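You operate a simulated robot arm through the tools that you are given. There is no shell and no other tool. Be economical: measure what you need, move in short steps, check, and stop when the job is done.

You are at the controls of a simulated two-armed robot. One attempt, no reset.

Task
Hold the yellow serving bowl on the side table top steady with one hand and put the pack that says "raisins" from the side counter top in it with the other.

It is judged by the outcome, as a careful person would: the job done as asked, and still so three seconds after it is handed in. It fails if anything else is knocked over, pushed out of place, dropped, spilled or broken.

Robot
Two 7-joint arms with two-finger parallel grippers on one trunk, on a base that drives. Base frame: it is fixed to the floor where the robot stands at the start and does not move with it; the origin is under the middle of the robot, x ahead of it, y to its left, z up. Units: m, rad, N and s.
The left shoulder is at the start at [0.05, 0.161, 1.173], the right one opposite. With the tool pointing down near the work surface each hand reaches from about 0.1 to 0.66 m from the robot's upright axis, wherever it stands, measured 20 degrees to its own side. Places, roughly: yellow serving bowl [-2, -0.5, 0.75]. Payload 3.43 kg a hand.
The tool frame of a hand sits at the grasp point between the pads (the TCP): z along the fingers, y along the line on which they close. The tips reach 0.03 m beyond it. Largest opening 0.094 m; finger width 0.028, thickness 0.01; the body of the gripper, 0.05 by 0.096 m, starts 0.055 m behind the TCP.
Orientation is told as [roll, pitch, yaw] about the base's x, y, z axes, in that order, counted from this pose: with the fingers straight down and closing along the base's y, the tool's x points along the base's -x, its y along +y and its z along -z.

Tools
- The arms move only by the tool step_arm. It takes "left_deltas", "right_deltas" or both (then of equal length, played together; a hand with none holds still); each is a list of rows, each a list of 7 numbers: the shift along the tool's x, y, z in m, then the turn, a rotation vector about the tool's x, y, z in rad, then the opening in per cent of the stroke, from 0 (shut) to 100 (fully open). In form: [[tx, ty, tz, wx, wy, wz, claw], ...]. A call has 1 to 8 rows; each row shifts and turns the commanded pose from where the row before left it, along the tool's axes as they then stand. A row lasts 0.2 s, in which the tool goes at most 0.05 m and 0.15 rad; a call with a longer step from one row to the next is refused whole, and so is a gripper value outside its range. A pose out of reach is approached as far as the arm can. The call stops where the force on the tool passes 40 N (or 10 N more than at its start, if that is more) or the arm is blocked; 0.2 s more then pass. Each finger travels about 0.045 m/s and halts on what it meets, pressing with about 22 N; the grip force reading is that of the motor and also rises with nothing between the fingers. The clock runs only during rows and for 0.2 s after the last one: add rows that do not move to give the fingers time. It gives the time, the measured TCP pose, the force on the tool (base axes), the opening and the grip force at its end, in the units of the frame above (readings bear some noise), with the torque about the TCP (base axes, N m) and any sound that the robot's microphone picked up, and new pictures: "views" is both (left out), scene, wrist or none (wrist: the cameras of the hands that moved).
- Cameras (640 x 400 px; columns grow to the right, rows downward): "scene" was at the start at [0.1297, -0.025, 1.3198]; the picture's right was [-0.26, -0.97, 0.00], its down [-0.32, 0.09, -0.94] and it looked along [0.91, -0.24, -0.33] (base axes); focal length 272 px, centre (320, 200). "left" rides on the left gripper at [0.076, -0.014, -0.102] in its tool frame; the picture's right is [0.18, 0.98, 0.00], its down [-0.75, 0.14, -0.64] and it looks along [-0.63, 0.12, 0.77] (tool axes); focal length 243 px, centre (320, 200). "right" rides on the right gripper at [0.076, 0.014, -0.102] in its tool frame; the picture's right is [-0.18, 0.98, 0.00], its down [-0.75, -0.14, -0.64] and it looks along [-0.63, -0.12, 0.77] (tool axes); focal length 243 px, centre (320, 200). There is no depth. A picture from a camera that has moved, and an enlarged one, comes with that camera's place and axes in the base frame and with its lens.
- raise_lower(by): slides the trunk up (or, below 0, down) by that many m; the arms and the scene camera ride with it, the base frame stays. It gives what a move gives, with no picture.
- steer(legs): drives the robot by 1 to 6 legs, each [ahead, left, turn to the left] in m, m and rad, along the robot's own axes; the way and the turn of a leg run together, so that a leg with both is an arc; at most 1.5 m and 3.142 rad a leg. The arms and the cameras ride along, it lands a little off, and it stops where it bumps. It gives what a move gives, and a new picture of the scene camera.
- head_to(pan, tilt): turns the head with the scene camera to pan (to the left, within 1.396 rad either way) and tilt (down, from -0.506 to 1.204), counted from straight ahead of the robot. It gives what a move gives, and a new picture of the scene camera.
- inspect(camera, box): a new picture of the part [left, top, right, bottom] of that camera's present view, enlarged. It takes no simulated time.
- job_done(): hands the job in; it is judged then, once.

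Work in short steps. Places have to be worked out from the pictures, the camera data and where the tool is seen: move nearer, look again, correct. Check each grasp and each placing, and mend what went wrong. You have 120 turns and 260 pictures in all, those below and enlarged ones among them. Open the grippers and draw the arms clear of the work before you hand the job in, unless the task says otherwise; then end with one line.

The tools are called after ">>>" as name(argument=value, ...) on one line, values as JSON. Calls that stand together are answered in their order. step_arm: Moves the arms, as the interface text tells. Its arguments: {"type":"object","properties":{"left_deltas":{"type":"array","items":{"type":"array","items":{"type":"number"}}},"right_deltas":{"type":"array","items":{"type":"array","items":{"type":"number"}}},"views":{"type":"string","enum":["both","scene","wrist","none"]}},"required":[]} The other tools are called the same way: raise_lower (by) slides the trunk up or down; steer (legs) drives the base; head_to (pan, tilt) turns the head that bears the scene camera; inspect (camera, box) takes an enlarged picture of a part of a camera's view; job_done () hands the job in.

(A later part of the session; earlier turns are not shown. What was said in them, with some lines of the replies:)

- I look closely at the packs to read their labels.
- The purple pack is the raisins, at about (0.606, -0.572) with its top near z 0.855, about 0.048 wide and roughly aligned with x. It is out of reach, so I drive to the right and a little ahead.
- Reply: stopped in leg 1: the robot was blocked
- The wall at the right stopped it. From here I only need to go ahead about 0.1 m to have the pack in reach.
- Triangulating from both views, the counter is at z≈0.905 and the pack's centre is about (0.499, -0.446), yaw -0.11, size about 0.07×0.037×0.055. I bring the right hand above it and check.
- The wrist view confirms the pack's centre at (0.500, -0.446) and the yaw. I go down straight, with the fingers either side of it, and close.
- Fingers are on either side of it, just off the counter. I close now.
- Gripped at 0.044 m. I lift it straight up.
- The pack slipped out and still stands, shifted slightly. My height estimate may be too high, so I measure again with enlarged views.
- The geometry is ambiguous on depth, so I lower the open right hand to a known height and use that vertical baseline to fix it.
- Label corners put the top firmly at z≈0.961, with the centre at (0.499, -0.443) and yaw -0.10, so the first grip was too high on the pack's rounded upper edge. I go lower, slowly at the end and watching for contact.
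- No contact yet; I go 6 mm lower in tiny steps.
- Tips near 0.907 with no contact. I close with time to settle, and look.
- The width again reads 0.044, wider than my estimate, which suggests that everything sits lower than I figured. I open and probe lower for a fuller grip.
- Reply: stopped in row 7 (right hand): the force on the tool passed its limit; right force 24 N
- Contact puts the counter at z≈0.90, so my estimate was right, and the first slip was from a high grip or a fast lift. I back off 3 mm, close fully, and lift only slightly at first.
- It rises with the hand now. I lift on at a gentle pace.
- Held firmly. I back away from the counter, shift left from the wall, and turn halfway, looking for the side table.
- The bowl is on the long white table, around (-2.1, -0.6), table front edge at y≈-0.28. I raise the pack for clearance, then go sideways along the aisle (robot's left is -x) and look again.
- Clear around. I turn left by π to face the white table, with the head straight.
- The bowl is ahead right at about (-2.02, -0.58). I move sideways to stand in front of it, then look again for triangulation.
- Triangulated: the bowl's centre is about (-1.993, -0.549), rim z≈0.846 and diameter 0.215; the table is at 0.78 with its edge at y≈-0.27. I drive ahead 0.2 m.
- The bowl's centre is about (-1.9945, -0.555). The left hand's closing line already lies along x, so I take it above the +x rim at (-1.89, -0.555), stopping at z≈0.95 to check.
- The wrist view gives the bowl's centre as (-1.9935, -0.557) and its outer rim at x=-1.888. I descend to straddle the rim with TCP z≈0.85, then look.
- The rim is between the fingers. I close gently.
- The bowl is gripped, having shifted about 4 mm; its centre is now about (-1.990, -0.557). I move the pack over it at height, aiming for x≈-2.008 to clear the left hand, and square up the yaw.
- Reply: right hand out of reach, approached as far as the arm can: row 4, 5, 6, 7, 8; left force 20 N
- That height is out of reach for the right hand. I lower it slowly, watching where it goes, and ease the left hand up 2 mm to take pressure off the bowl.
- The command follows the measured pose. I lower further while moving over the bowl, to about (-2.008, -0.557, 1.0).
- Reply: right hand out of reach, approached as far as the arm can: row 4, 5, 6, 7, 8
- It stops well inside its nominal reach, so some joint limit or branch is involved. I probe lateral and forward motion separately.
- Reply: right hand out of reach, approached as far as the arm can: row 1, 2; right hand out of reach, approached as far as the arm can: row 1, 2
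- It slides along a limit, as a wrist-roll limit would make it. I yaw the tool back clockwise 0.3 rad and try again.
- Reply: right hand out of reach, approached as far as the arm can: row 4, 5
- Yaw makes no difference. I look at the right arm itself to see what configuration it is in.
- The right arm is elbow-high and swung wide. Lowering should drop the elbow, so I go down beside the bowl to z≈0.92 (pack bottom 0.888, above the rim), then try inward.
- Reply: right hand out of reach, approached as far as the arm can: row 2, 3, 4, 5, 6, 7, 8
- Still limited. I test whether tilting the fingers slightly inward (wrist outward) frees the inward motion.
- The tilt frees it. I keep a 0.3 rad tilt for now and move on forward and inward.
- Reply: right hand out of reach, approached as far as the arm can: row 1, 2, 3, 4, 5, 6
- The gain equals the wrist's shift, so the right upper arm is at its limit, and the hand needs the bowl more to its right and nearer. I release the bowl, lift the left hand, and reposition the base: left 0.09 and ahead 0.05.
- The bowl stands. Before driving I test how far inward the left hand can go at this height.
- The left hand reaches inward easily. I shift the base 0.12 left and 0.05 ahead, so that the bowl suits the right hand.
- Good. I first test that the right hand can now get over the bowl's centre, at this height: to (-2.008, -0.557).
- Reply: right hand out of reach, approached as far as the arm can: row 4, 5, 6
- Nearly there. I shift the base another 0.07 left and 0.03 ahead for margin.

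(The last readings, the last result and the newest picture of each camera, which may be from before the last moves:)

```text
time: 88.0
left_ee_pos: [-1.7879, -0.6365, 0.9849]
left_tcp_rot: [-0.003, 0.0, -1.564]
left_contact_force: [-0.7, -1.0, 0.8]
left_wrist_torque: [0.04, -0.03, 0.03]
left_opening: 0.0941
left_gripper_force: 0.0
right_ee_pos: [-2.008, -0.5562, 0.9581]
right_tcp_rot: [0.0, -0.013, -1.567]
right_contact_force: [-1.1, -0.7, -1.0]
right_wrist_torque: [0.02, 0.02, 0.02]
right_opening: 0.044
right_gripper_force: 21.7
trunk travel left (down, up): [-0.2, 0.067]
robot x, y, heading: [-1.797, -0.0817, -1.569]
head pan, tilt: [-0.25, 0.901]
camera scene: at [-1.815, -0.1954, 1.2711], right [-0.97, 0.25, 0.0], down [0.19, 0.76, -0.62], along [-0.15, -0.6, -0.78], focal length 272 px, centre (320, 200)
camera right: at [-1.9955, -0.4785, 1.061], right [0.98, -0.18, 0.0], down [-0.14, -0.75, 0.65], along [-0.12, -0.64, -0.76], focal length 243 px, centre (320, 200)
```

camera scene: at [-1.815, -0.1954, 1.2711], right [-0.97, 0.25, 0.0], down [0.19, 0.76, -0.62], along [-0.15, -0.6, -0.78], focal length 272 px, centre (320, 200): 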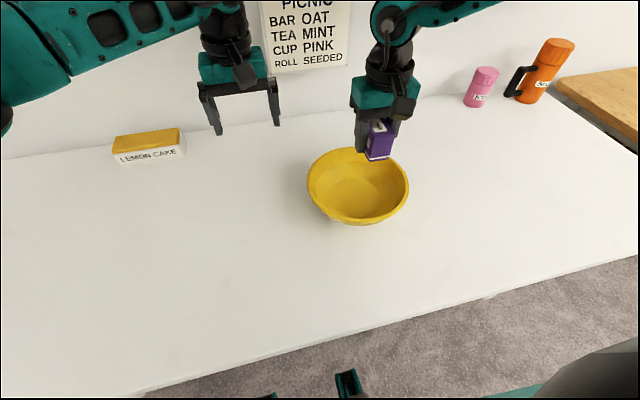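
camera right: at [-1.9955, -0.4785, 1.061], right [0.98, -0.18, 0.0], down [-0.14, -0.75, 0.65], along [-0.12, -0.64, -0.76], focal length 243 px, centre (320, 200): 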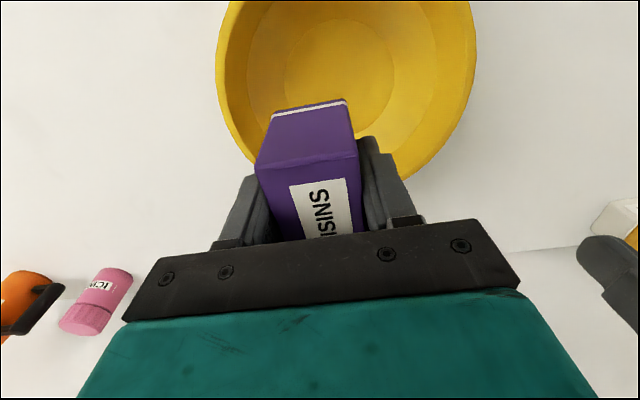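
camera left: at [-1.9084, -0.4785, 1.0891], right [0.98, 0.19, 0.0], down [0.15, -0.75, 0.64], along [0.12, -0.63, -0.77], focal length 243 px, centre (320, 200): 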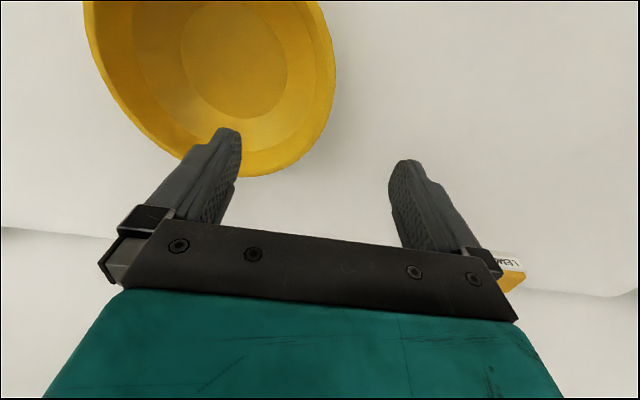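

The right hand works here. Now the left hand goes over the +x rim at (-1.890, -0.557), while the right yields 2 cm outward.

>>> step_arm(left_deltas=[[0.02, -0.025, 0, 0, 0, 0, 100], [0.02, -0.026, 0, 0, 0, 0, 100], [0.02, -0.026, 0, 0, 0, 0, 100], [0.02, -0.026, 0, 0, 0, 0, 100], [0, 0, 0.02, 0, 0, 0, 100], [0, 0, 0.02, 0, 0, 0, 100], [0, 0, 0, 0, 0, 0, 100]], right_deltas=[[0, -0.01, 0, 0, 0, 0, 0], [0, -0.01, 0, 0, 0, 0, 0], [0, 0, 0, 0, 0, 0, 0], [0, 0, 0, 0, 0, 0, 0], [0, 0, 0, 0, 0, 0, 0], [0, 0, 0, 0, 0, 0, 0], [0, 0, 0, 0, 0, 0, 0]])

```text
time: 89.6
left_ee_pos: [-1.8916, -0.557, 0.943]
left_tcp_rot: [-0.001, -0.002, -1.564]
left_contact_force: [0.2, -0.5, 0.5]
left_wrist_torque: [0.0, 0.03, -0.01]
left_opening: 0.0938
left_gripper_force: 0.2
right_ee_pos: [-2.0291, -0.5564, 0.9593]
right_tcp_rot: [0.002, -0.011, -1.566]
right_contact_force: [0.5, 0.2, -0.5]
right_wrist_torque: [-0.01, 0.0, 0.0]
right_opening: 0.044
right_gripper_force: 22.0
trunk travel left (down, up): [-0.2, 0.067]
robot x, y, heading: [-1.7947, -0.082, -1.573]
head pan, tilt: [-0.25, 0.901]
camera scene: at [-1.815, -0.1954, 1.2711], right [-0.97, 0.25, 0.0], down [0.19, 0.76, -0.62], along [-0.15, -0.6, -0.78], focal length 272 px, centre (320, 200)
camera right: at [-2.0154, -0.4788, 1.0621], right [0.98, -0.18, 0.0], down [-0.14, -0.75, 0.65], along [-0.12, -0.64, -0.76], focal length 243 px, centre (320, 200)
camera left: at [-1.9078, -0.4813, 1.0468], right [0.98, 0.19, 0.0], down [0.15, -0.75, 0.64], along [0.12, -0.63, -0.77], focal length 243 px, centre (320, 200)
```

scene: 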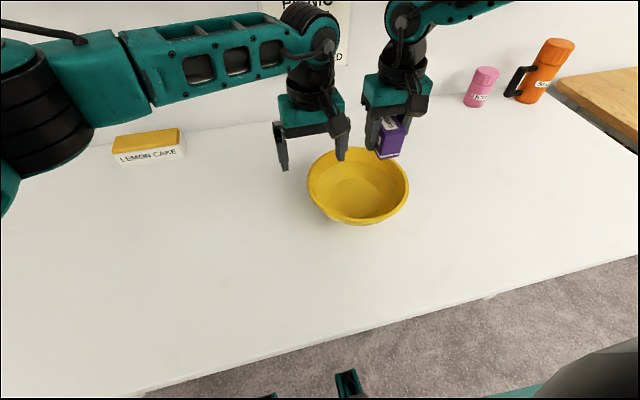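
right: 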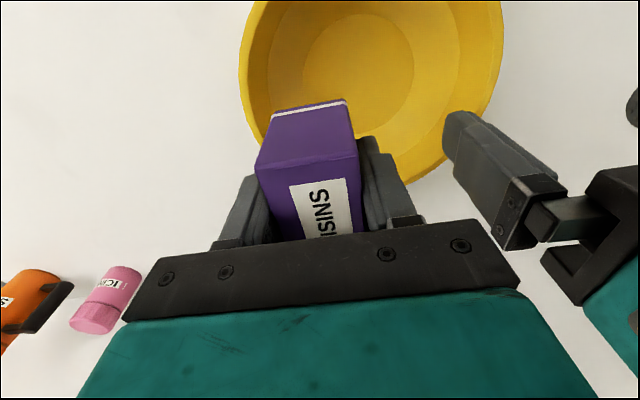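
left: 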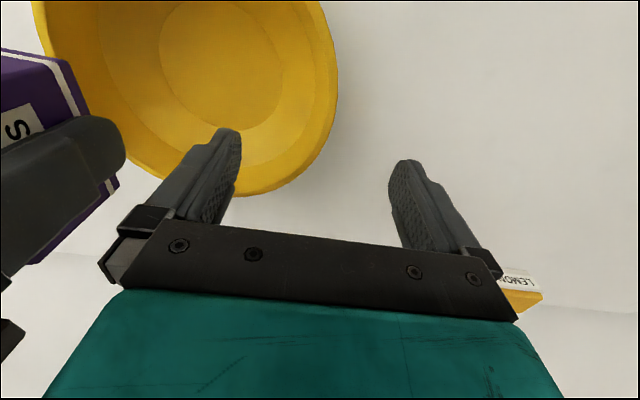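

Aligned. Left hand goes down onto the rim (TCP z≈0.856) and closes gently.

>>> step_arm(left_deltas=[[0, 0, 0.035, 0, 0, 0, 100], [0, 0, 0.035, 0, 0, 0, 100], [0, 0, 0.017, 0, 0, 0, 100], [0, 0, 0, 0, 0, 0, 60], [0, 0, 0, 0, 0, 0, 40], [0, 0, 0, 0, 0, 0, 25], [0, 0, 0, 0, 0, 0, 15], [0, 0, 0, 0, 0, 0, 0]])

```text
time: 91.4
left_ee_pos: [-1.8922, -0.5565, 0.8566]
left_tcp_rot: [-0.004, -0.002, -1.564]
left_contact_force: [-1.7, -0.3, 0.8]
left_wrist_torque: [0.03, 0.51, 0.04]
left_opening: 0.0226
left_gripper_force: 22.1
right_ee_pos: [-2.03, -0.5551, 0.9591]
right_tcp_rot: [0.003, -0.009, -1.567]
right_contact_force: [-0.1, 0.3, -0.8]
right_wrist_torque: [-0.01, -0.03, 0.0]
right_opening: 0.0439
right_gripper_force: 22.2
trunk travel left (down, up): [-0.2, 0.067]
robot x, y, heading: [-1.7963, -0.0849, -1.572]
head pan, tilt: [-0.25, 0.901]
camera scene: at [-1.8151, -0.1955, 1.2711], right [-0.97, 0.25, 0.0], down [0.19, 0.76, -0.62], along [-0.15, -0.6, -0.78], focal length 272 px, centre (320, 200)
camera left: at [-1.9074, -0.4812, 0.9602], right [0.98, 0.19, 0.0], down [0.15, -0.75, 0.64], along [0.12, -0.63, -0.77], focal length 243 px, centre (320, 200)
```

scene: 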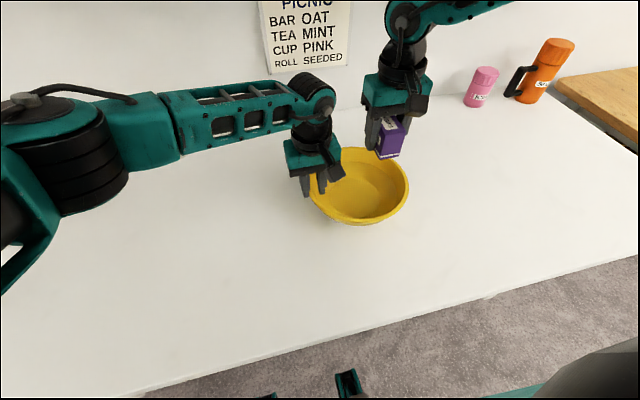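
left: 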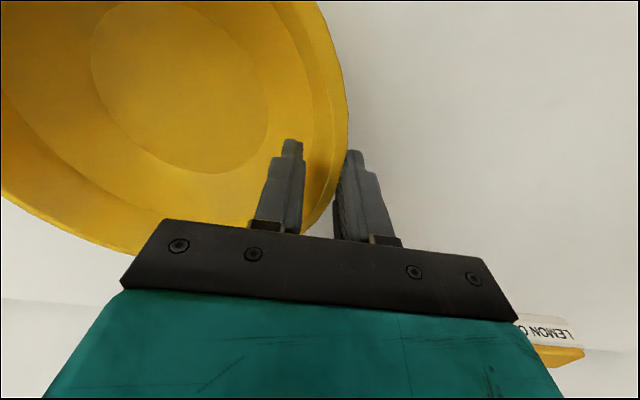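

The bowl is held without shifting. I bring the pack to x≈-2.010 over the bowl floor and lower it to z≈0.87.

>>> step_arm(right_deltas=[[0, 0.01, 0, 0, 0, 0, 0], [0, 0.01, 0, 0, 0, 0, 0], [0, 0, 0.015, 0, 0, 0, 0], [0, 0, 0.025, 0, 0, 0, 0], [0, 0, 0.025, 0, 0, 0, 0], [0, 0, 0.02, 0, 0, 0, 0], [0, 0, 0, 0, 0, 0, 0]])

```text
time: 93.0
left_ee_pos: [-1.8926, -0.5583, 0.8588]
left_tcp_rot: [-0.002, 0.0, -1.564]
left_contact_force: [-2.7, -0.1, 4.7]
left_wrist_torque: [0.19, 0.58, 0.01]
left_opening: 0.0224
left_gripper_force: 21.9
right_ee_pos: [-2.0202, -0.5455, 0.8865]
right_tcp_rot: [0.0, -0.011, -1.568]
right_contact_force: [-0.1, -0.7, 0.2]
right_wrist_torque: [-0.01, 0.0, 0.02]
right_opening: 0.0438
right_gripper_force: 22.3
right hand out of reach, approached as far as the arm can: row 5, 6
trunk travel left (down, up): [-0.2, 0.067]
robot x, y, heading: [-1.7995, -0.0806, -1.572]
head pan, tilt: [-0.25, 0.901]
camera scene: at [-1.8151, -0.1952, 1.2712], right [-0.97, 0.25, 0.0], down [0.19, 0.76, -0.62], along [-0.15, -0.6, -0.78], focal length 272 px, centre (320, 200)
camera right: at [-2.0064, -0.4678, 0.9893], right [0.98, -0.18, 0.0], down [-0.14, -0.75, 0.65], along [-0.12, -0.64, -0.76], focal length 243 px, centre (320, 200)
```

scene: 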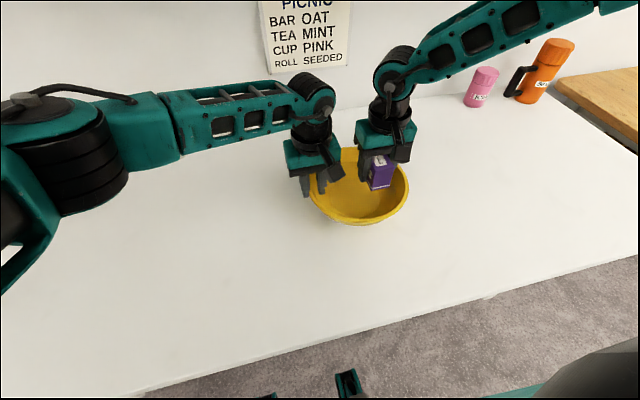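
right: 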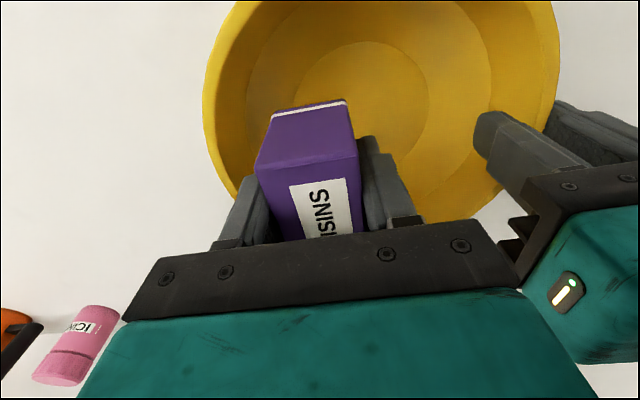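

It hits the reach limit 6 cm above the bowl floor. I tilt the hand 0.2 rad (wrist outward, which also widens the gap to the left hand) and lower on.

>>> step_arm(right_deltas=[[0, 0, 0, -0.1, 0, 0, 0], [0, 0, 0, -0.1, 0, 0, 0], [-0.004, 0, 0.015, 0, 0, 0, 0], [-0.004, 0, 0.015, 0, 0, 0, 0], [0, 0, 0.01, 0, 0, 0, 0], [0, 0, 0, 0, 0, 0, 0]])

```text
time: 94.4
left_ee_pos: [-1.8917, -0.5581, 0.8581]
left_tcp_rot: [-0.002, -0.001, -1.561]
left_contact_force: [-2.0, -0.6, 7.6]
left_wrist_torque: [0.1, 0.56, 0.02]
left_opening: 0.0224
left_gripper_force: 22.0
right_ee_pos: [-2.0203, -0.5441, 0.8632]
right_tcp_rot: [0.203, -0.009, -1.566]
right_contact_force: [0.0, 0.2, -0.4]
right_wrist_torque: [-0.02, 0.02, -0.01]
right_opening: 0.0441
right_gripper_force: 21.6
right hand out of reach, approached as far as the arm can: row 4, 5
trunk travel left (down, up): [-0.2, 0.067]
robot x, y, heading: [-1.794, -0.0822, -1.569]
head pan, tilt: [-0.25, 0.901]
camera scene: at [-1.815, -0.195, 1.2712], right [-0.97, 0.25, 0.0], down [0.19, 0.76, -0.62], along [-0.15, -0.6, -0.78], focal length 272 px, centre (320, 200)
camera right: at [-2.0264, -0.4669, 0.967], right [0.96, -0.18, 0.2], down [-0.26, -0.75, 0.61], along [0.04, -0.64, -0.77], focal length 243 px, centre (320, 200)
```

scene: 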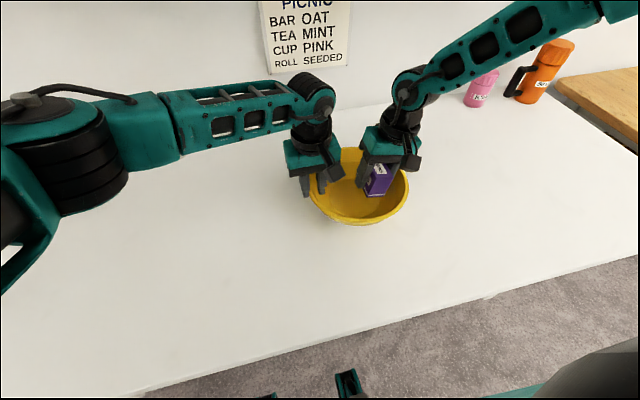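
right: 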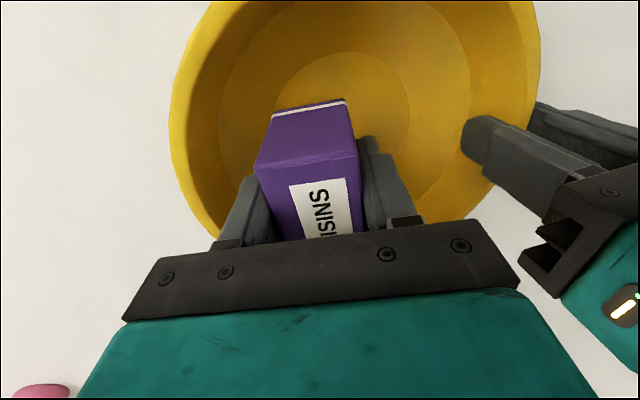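

Another 0.15 rad of tilt, then lower the remaining 3 cm into the bowl.

>>> step_arm(right_deltas=[[0, 0, 0, -0.1, 0, 0, 0], [0, 0, 0, -0.07, 0, 0, 0], [0, 0, 0.01, 0, 0, 0, 0], [0, 0, 0.01, 0, 0, 0, 0], [0, 0, 0.006, 0, 0, 0, 0], [0, 0, 0, 0, 0, 0, 0]])

```text
time: 95.8
left_ee_pos: [-1.8916, -0.5569, 0.8574]
left_tcp_rot: [-0.002, -0.001, -1.565]
left_contact_force: [-1.6, -1.7, 8.7]
left_wrist_torque: [0.08, 0.53, 0.07]
left_opening: 0.0224
left_gripper_force: 21.4
right_ee_pos: [-2.0126, -0.5342, 0.8523]
right_tcp_rot: [0.37, -0.01, -1.571]
right_contact_force: [0.3, 0.5, -1.0]
right_wrist_torque: [-0.01, 0.01, -0.01]
right_opening: 0.0437
right_gripper_force: 22.3
right hand out of reach, approached as far as the arm can: row 3, 4, 5
trunk travel left (down, up): [-0.2, 0.067]
robot x, y, heading: [-1.7979, -0.0794, -1.57]
head pan, tilt: [-0.25, 0.901]
camera scene: at [-1.815, -0.195, 1.2712], right [-0.97, 0.25, 0.0], down [0.19, 0.76, -0.62], along [-0.15, -0.6, -0.78], focal length 272 px, centre (320, 200)
camera right: at [-2.0362, -0.4569, 0.9545], right [0.92, -0.18, 0.36], down [-0.36, -0.75, 0.56], along [0.17, -0.64, -0.75], focal length 243 px, centre (320, 200)
```

scene: 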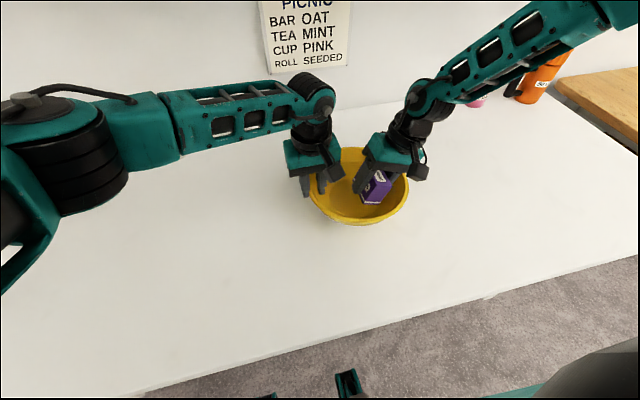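
right: 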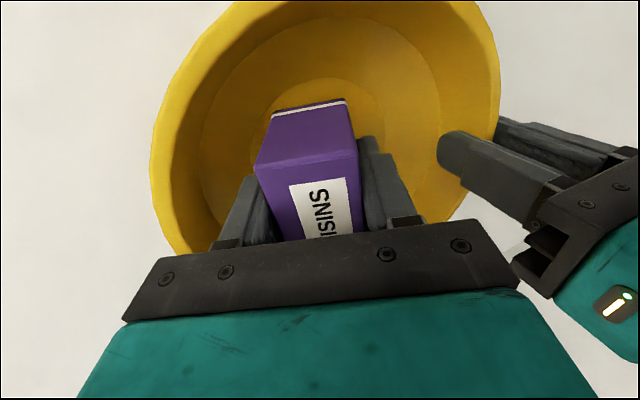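

The lowest corner is now about 2 cm above the floor, but the hand slid back 2 cm toward me. I add a small forward tilt to free that direction, then go forward and down a bit.

>>> step_arm(right_deltas=[[0, 0, 0, 0, -0.1, 0, 0], [0, 0, 0, 0, -0.08, 0, 0], [-0.008, 0, 0, 0, 0, 0, 0], [-0.007, 0, 0.005, 0, 0, 0, 0], [0, 0, 0.008, 0, 0, 0, 0], [0, 0, 0, 0, 0, 0, 0]])

```text
time: 97.2
left_ee_pos: [-1.8912, -0.5568, 0.857]
left_tcp_rot: [-0.001, -0.002, -1.565]
left_contact_force: [-1.0, -2.7, 9.8]
left_wrist_torque: [0.03, 0.52, 0.06]
left_opening: 0.0226
left_gripper_force: 21.8
right_ee_pos: [-2.0094, -0.5511, 0.8473]
right_tcp_rot: [0.375, -0.178, -1.635]
right_contact_force: [0.8, 0.3, -0.9]
right_wrist_torque: [-0.01, 0.0, 0.03]
right_opening: 0.044
right_gripper_force: 21.4
trunk travel left (down, up): [-0.2, 0.067]
robot x, y, heading: [-1.7961, -0.0791, -1.569]
head pan, tilt: [-0.25, 0.901]
camera scene: at [-1.8149, -0.195, 1.2712], right [-0.97, 0.25, 0.0], down [0.19, 0.76, -0.62], along [-0.15, -0.6, -0.78], focal length 272 px, centre (320, 200)
camera right: at [-2.0284, -0.4559, 0.9333], right [0.9, -0.18, 0.39], down [-0.41, -0.62, 0.67], along [0.12, -0.76, -0.63], focal length 243 px, centre (320, 200)
```

scene: 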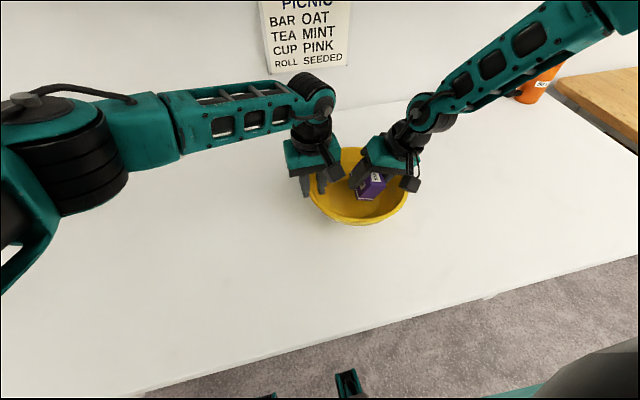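
right: 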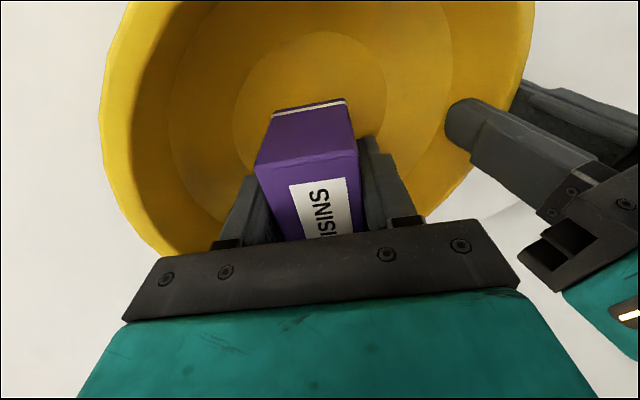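

In reach, with the lowest corner a centimetre or so above the floor. I lower straight down in small steps until it touches.

>>> step_arm(right_deltas=[[0.001, -0.0015, 0.004, 0, 0, 0, 0], [0.001, -0.0015, 0.004, 0, 0, 0, 0], [0.001, -0.0015, 0.004, 0, 0, 0, 0], [0, 0, 0, 0, 0, 0, 0]])

```text
time: 98.2
left_ee_pos: [-1.8907, -0.5581, 0.8582]
left_tcp_rot: [-0.002, -0.003, -1.563]
left_contact_force: [-0.9, -2.7, 10.2]
left_wrist_torque: [0.07, 0.55, 0.1]
left_opening: 0.0222
left_gripper_force: 22.4
right_ee_pos: [-2.0141, -0.5448, 0.8424]
right_tcp_rot: [0.379, -0.177, -1.634]
right_contact_force: [0.2, 0.2, -0.1]
right_wrist_torque: [0.0, 0.0, -0.03]
right_opening: 0.0439
right_gripper_force: 21.9
right hand out of reach, approached as far as the arm can: row 1, 2, 3
trunk travel left (down, up): [-0.2, 0.067]
robot x, y, heading: [-1.7955, -0.0807, -1.568]
head pan, tilt: [-0.25, 0.901]
camera scene: at [-1.8149, -0.1949, 1.2712], right [-0.97, 0.25, 0.0], down [0.19, 0.76, -0.62], along [-0.15, -0.6, -0.78], focal length 272 px, centre (320, 200)
camera right: at [-2.0319, -0.4506, 0.929], right [0.9, -0.17, 0.39], down [-0.41, -0.62, 0.67], along [0.12, -0.76, -0.63], focal length 243 px, centre (320, 200)
```

scene: 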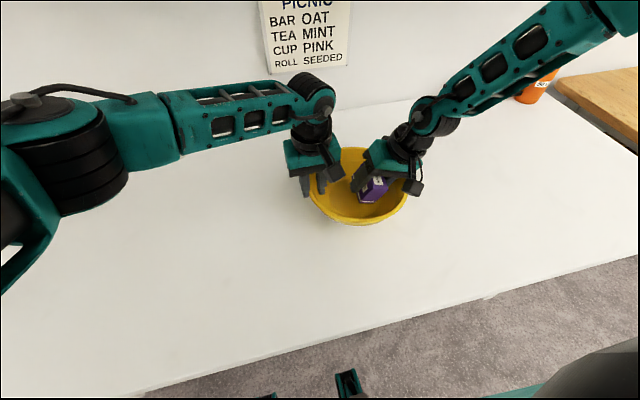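
right: 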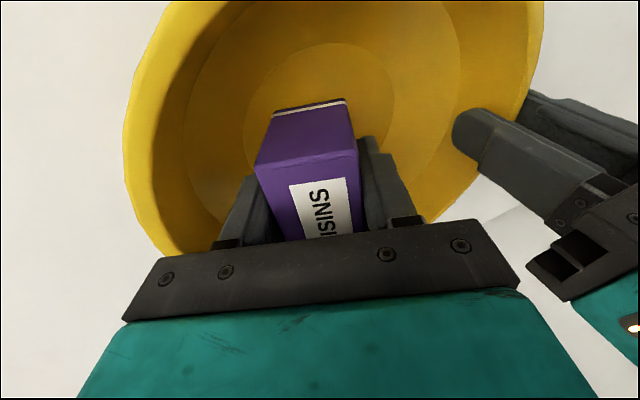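

The pack is within about a centimetre of the floor, well inside the bowl, leaning so it will right itself. I open the right fingers only part-way.

>>> step_arm(right_deltas=[[0, 0, 0, 0, 0, 0, 55], [0, 0, 0, 0, 0, 0, 62], [0, 0, 0, 0, 0, 0, 68], [0, 0, 0, 0, 0, 0, 68], [0, 0, 0, 0, 0, 0, 68]])

```text
time: 99.4
left_ee_pos: [-1.8919, -0.5574, 0.8572]
left_tcp_rot: [-0.002, -0.002, -1.564]
left_contact_force: [-1.2, -4.6, 10.7]
left_wrist_torque: [0.04, 0.54, 0.07]
left_opening: 0.0221
left_gripper_force: 22.3
right_ee_pos: [-2.0129, -0.5445, 0.8427]
right_tcp_rot: [0.376, -0.178, -1.634]
right_contact_force: [0.6, -0.3, 0.4]
right_wrist_torque: [-0.01, -0.01, 0.0]
right_opening: 0.0639
right_gripper_force: 0.1
trunk travel left (down, up): [-0.2, 0.067]
robot x, y, heading: [-1.7959, -0.0829, -1.564]
head pan, tilt: [-0.25, 0.901]
camera scene: at [-1.8149, -0.1949, 1.2712], right [-0.97, 0.25, 0.0], down [0.19, 0.76, -0.62], along [-0.15, -0.6, -0.78], focal length 272 px, centre (320, 200)
camera right: at [-2.0318, -0.4507, 0.929], right [0.9, -0.17, 0.39], down [-0.41, -0.62, 0.67], along [0.12, -0.76, -0.63], focal length 243 px, centre (320, 200)
```

scene: 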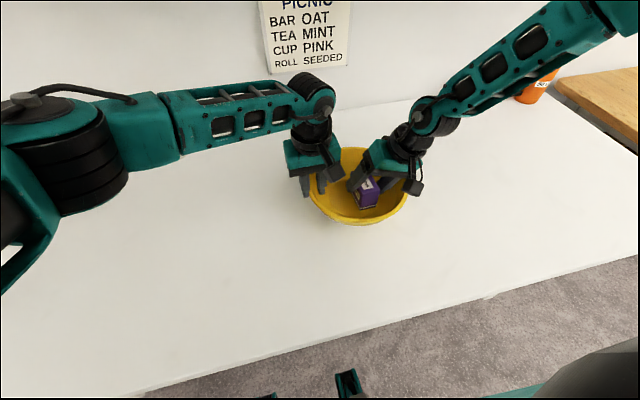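
right: 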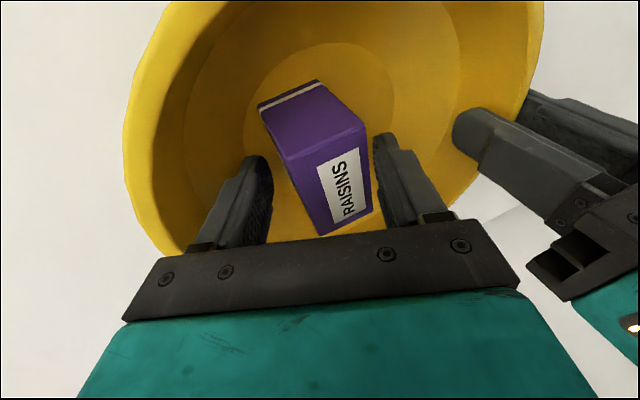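

The pack stands in the bowl. I withdraw the right hand along its own axis.

>>> step_arm(right_deltas=[[0, 0, -0.015, 0, 0, 0, 68], [0, 0, -0.025, 0, 0, 0, 68], [0, 0, -0.035, 0, 0, 0, 68], [0, 0, -0.04, 0, 0, 0, 68], [0, 0, -0.04, 0, 0, 0, 68], [0, 0, 0, 0, 0, 0, 68]])

```text
time: 100.8
left_ee_pos: [-1.8921, -0.5571, 0.8577]
left_tcp_rot: [-0.002, 0.0, -1.562]
left_contact_force: [-0.4, -1.9, 12.3]
left_wrist_torque: [-0.31, 0.52, 0.3]
left_opening: 0.0224
left_gripper_force: 22.7
right_ee_pos: [-2.0687, -0.5146, 0.986]
right_tcp_rot: [0.376, -0.178, -1.633]
right_contact_force: [0.0, 0.3, -0.3]
right_wrist_torque: [-0.01, 0.0, 0.02]
right_opening: 0.064
right_gripper_force: 0.0
trunk travel left (down, up): [-0.2, 0.067]
robot x, y, heading: [-1.7914, -0.0838, -1.572]
head pan, tilt: [-0.25, 0.901]
camera scene: at [-1.8148, -0.1947, 1.2712], right [-0.97, 0.24, 0.0], down [0.19, 0.76, -0.62], along [-0.15, -0.6, -0.78], focal length 272 px, centre (320, 200)
camera right: at [-2.0873, -0.4211, 1.072], right [0.91, -0.17, 0.39], down [-0.41, -0.62, 0.67], along [0.12, -0.76, -0.63], focal length 243 px, centre (320, 200)
```

scene: 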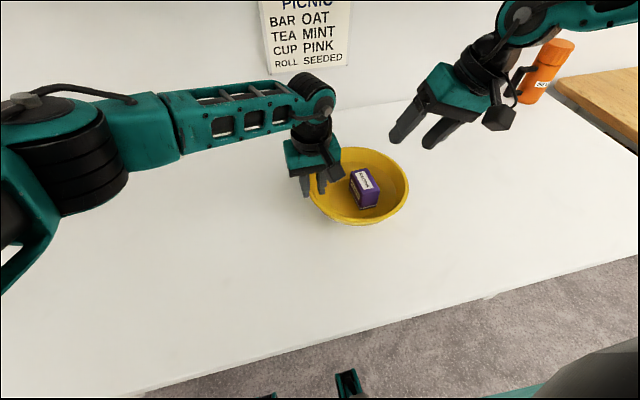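
right: 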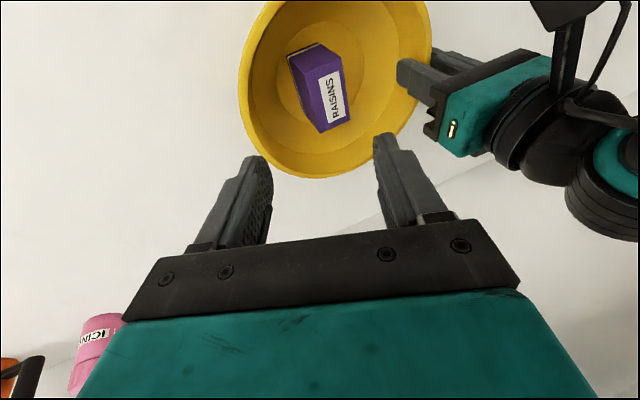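

The pack stands upright in the bowl. Now I open the left fingers part-way (to stay clear of the pack) and lift straight off, raising the right hand too.

>>> step_arm(left_deltas=[[0, 0, 0, 0, 0, 0, 35], [0, 0, 0, 0, 0, 0, 50], [0, 0, 0, 0, 0, 0, 60], [0, 0, 0, 0, 0, 0, 60], [0, 0, -0.02, 0, 0, 0, 60], [0, 0, -0.04, 0, 0, 0, 60], [0, 0, -0.04, 0, 0, 0, 60], [0, 0, -0.04, 0, 0, 0, 60]], right_deltas=[[0, 0, 0, 0, 0, 0, 68], [0, 0, 0, 0, 0, 0, 68], [0, 0, 0, 0, 0, 0, 68], [0, 0, 0, 0, 0, 0, 68], [0, 0, -0.02, 0, 0, 0, 68], [0, 0, -0.03, 0, 0, 0, 68], [0, 0, -0.03, 0, 0, 0, 68], [0, 0, 0, 0, 0, 0, 68]])

```text
time: 102.6
left_ee_pos: [-1.8909, -0.5572, 0.9967]
left_tcp_rot: [0.0, -0.002, -1.563]
left_contact_force: [0.0, -0.2, -1.0]
left_wrist_torque: [-0.02, 0.0, 0.0]
left_opening: 0.0565
left_gripper_force: 0.0
right_ee_pos: [-2.0961, -0.5021, 1.0584]
right_tcp_rot: [0.377, -0.176, -1.633]
right_contact_force: [-0.3, 0.2, -0.6]
right_wrist_torque: [-0.01, 0.0, 0.0]
right_opening: 0.0639
right_gripper_force: 0.1
trunk travel left (down, up): [-0.2, 0.067]
robot x, y, heading: [-1.795, -0.0824, -1.571]
head pan, tilt: [-0.25, 0.901]
camera scene: at [-1.815, -0.1952, 1.2711], right [-0.97, 0.25, 0.0], down [0.19, 0.76, -0.62], along [-0.15, -0.6, -0.78], focal length 272 px, centre (320, 200)
camera right: at [-2.1153, -0.407, 1.1443], right [0.9, -0.17, 0.39], down [-0.41, -0.62, 0.67], along [0.13, -0.76, -0.63], focal length 243 px, centre (320, 200)
camera left: at [-1.9071, -0.4806, 1.1006], right [0.98, 0.19, 0.0], down [0.15, -0.75, 0.64], along [0.12, -0.63, -0.77], focal length 243 px, centre (320, 200)
```

scene: 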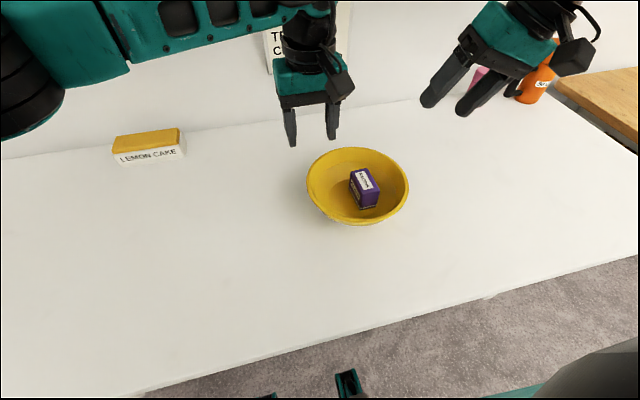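
right: 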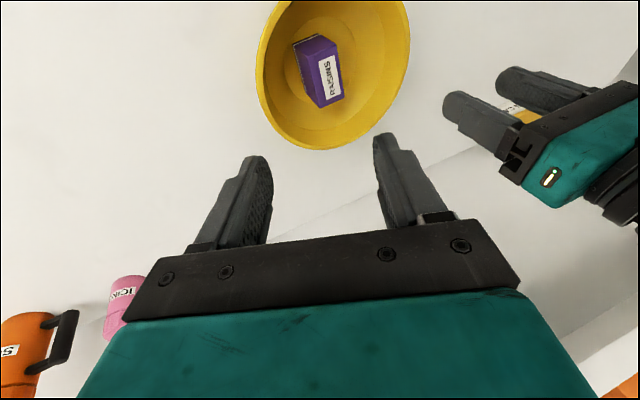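
left: 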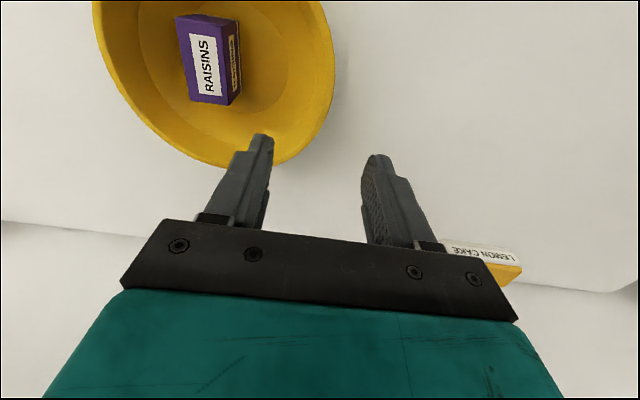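

Both hands are off and the pack sits in the bowl. I open the grippers fully, lift them, and back the robot away for a last check.

>>> step_arm(left_deltas=[[0, 0, -0.03, 0, 0, 0, 100], [0, 0, -0.03, 0, 0, 0, 100], [0, 0, 0, 0, 0, 0, 100], [0, 0, 0, 0, 0, 0, 100]], right_deltas=[[0, 0, -0.02, 0, 0, 0, 100], [0, 0, -0.02, 0, 0, 0, 100], [0, 0, 0, 0, 0, 0, 100], [0, 0, 0, 0, 0, 0, 100]], views="none")

>>> steer(legs=[[-0.25, 0, 0]])

```text
time: 103.6
left_ee_pos: [-1.8915, -0.5586, 1.0577]
left_tcp_rot: [-0.003, -0.001, -1.564]
left_contact_force: [0.6, 1.0, -0.1]
left_wrist_torque: [0.0, 0.0, -0.02]
left_opening: 0.0939
left_gripper_force: 0.0
right_ee_pos: [-2.1112, -0.4952, 1.0936]
right_tcp_rot: [0.375, -0.178, -1.635]
right_contact_force: [0.0, -0.8, -0.1]
right_wrist_torque: [0.0, 0.02, 0.0]
right_opening: 0.094
right_gripper_force: 0.1
trunk travel left (down, up): [-0.2, 0.067]
robot x, y, heading: [-1.7974, -0.0803, -1.57]
head pan, tilt: [-0.25, 0.901]
```

```text
time: 105.4
left_ee_pos: [-1.8932, -0.3097, 1.0573]
left_tcp_rot: [0.0, -0.003, -1.562]
left_contact_force: [0.4, -0.2, -0.1]
left_wrist_torque: [-0.02, -0.03, -0.01]
left_opening: 0.0941
left_gripper_force: 0.1
right_ee_pos: [-2.1114, -0.2465, 1.0937]
right_tcp_rot: [0.377, -0.178, -1.63]
right_contact_force: [-0.1, 0.1, -0.5]
right_wrist_torque: [-0.03, 0.0, 0.0]
right_opening: 0.0941
right_gripper_force: 0.0
trunk travel left (down, up): [-0.2, 0.067]
robot x, y, heading: [-1.7959, 0.1661, -1.57]
head pan, tilt: [-0.25, 0.901]
camera scene: at [-1.8155, 0.0537, 1.2712], right [-0.97, 0.24, 0.0], down [0.19, 0.76, -0.62], along [-0.15, -0.6, -0.78], focal length 272 px, centre (320, 200)
```

scene: 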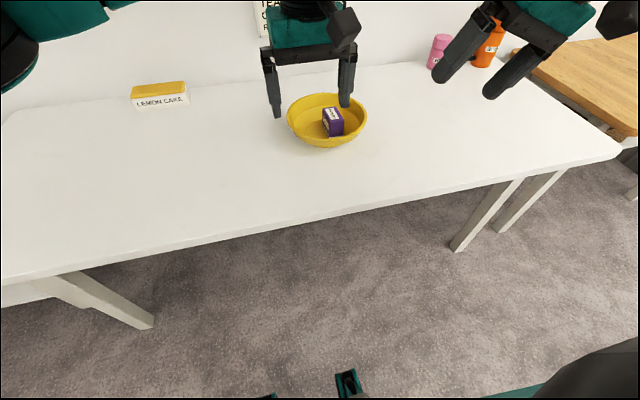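

The pack is upright in the bowl, the bowl is in place, nothing else has moved, and the arms are clear. I hand it in.

>>> job_done()

```text
The job is handed in.
```

The raisins pack is standing upright in the yellow serving bowl; the left hand held the bowl steady while the right hand put it in. Both grippers are open and clear, and nothing else was disturbed.
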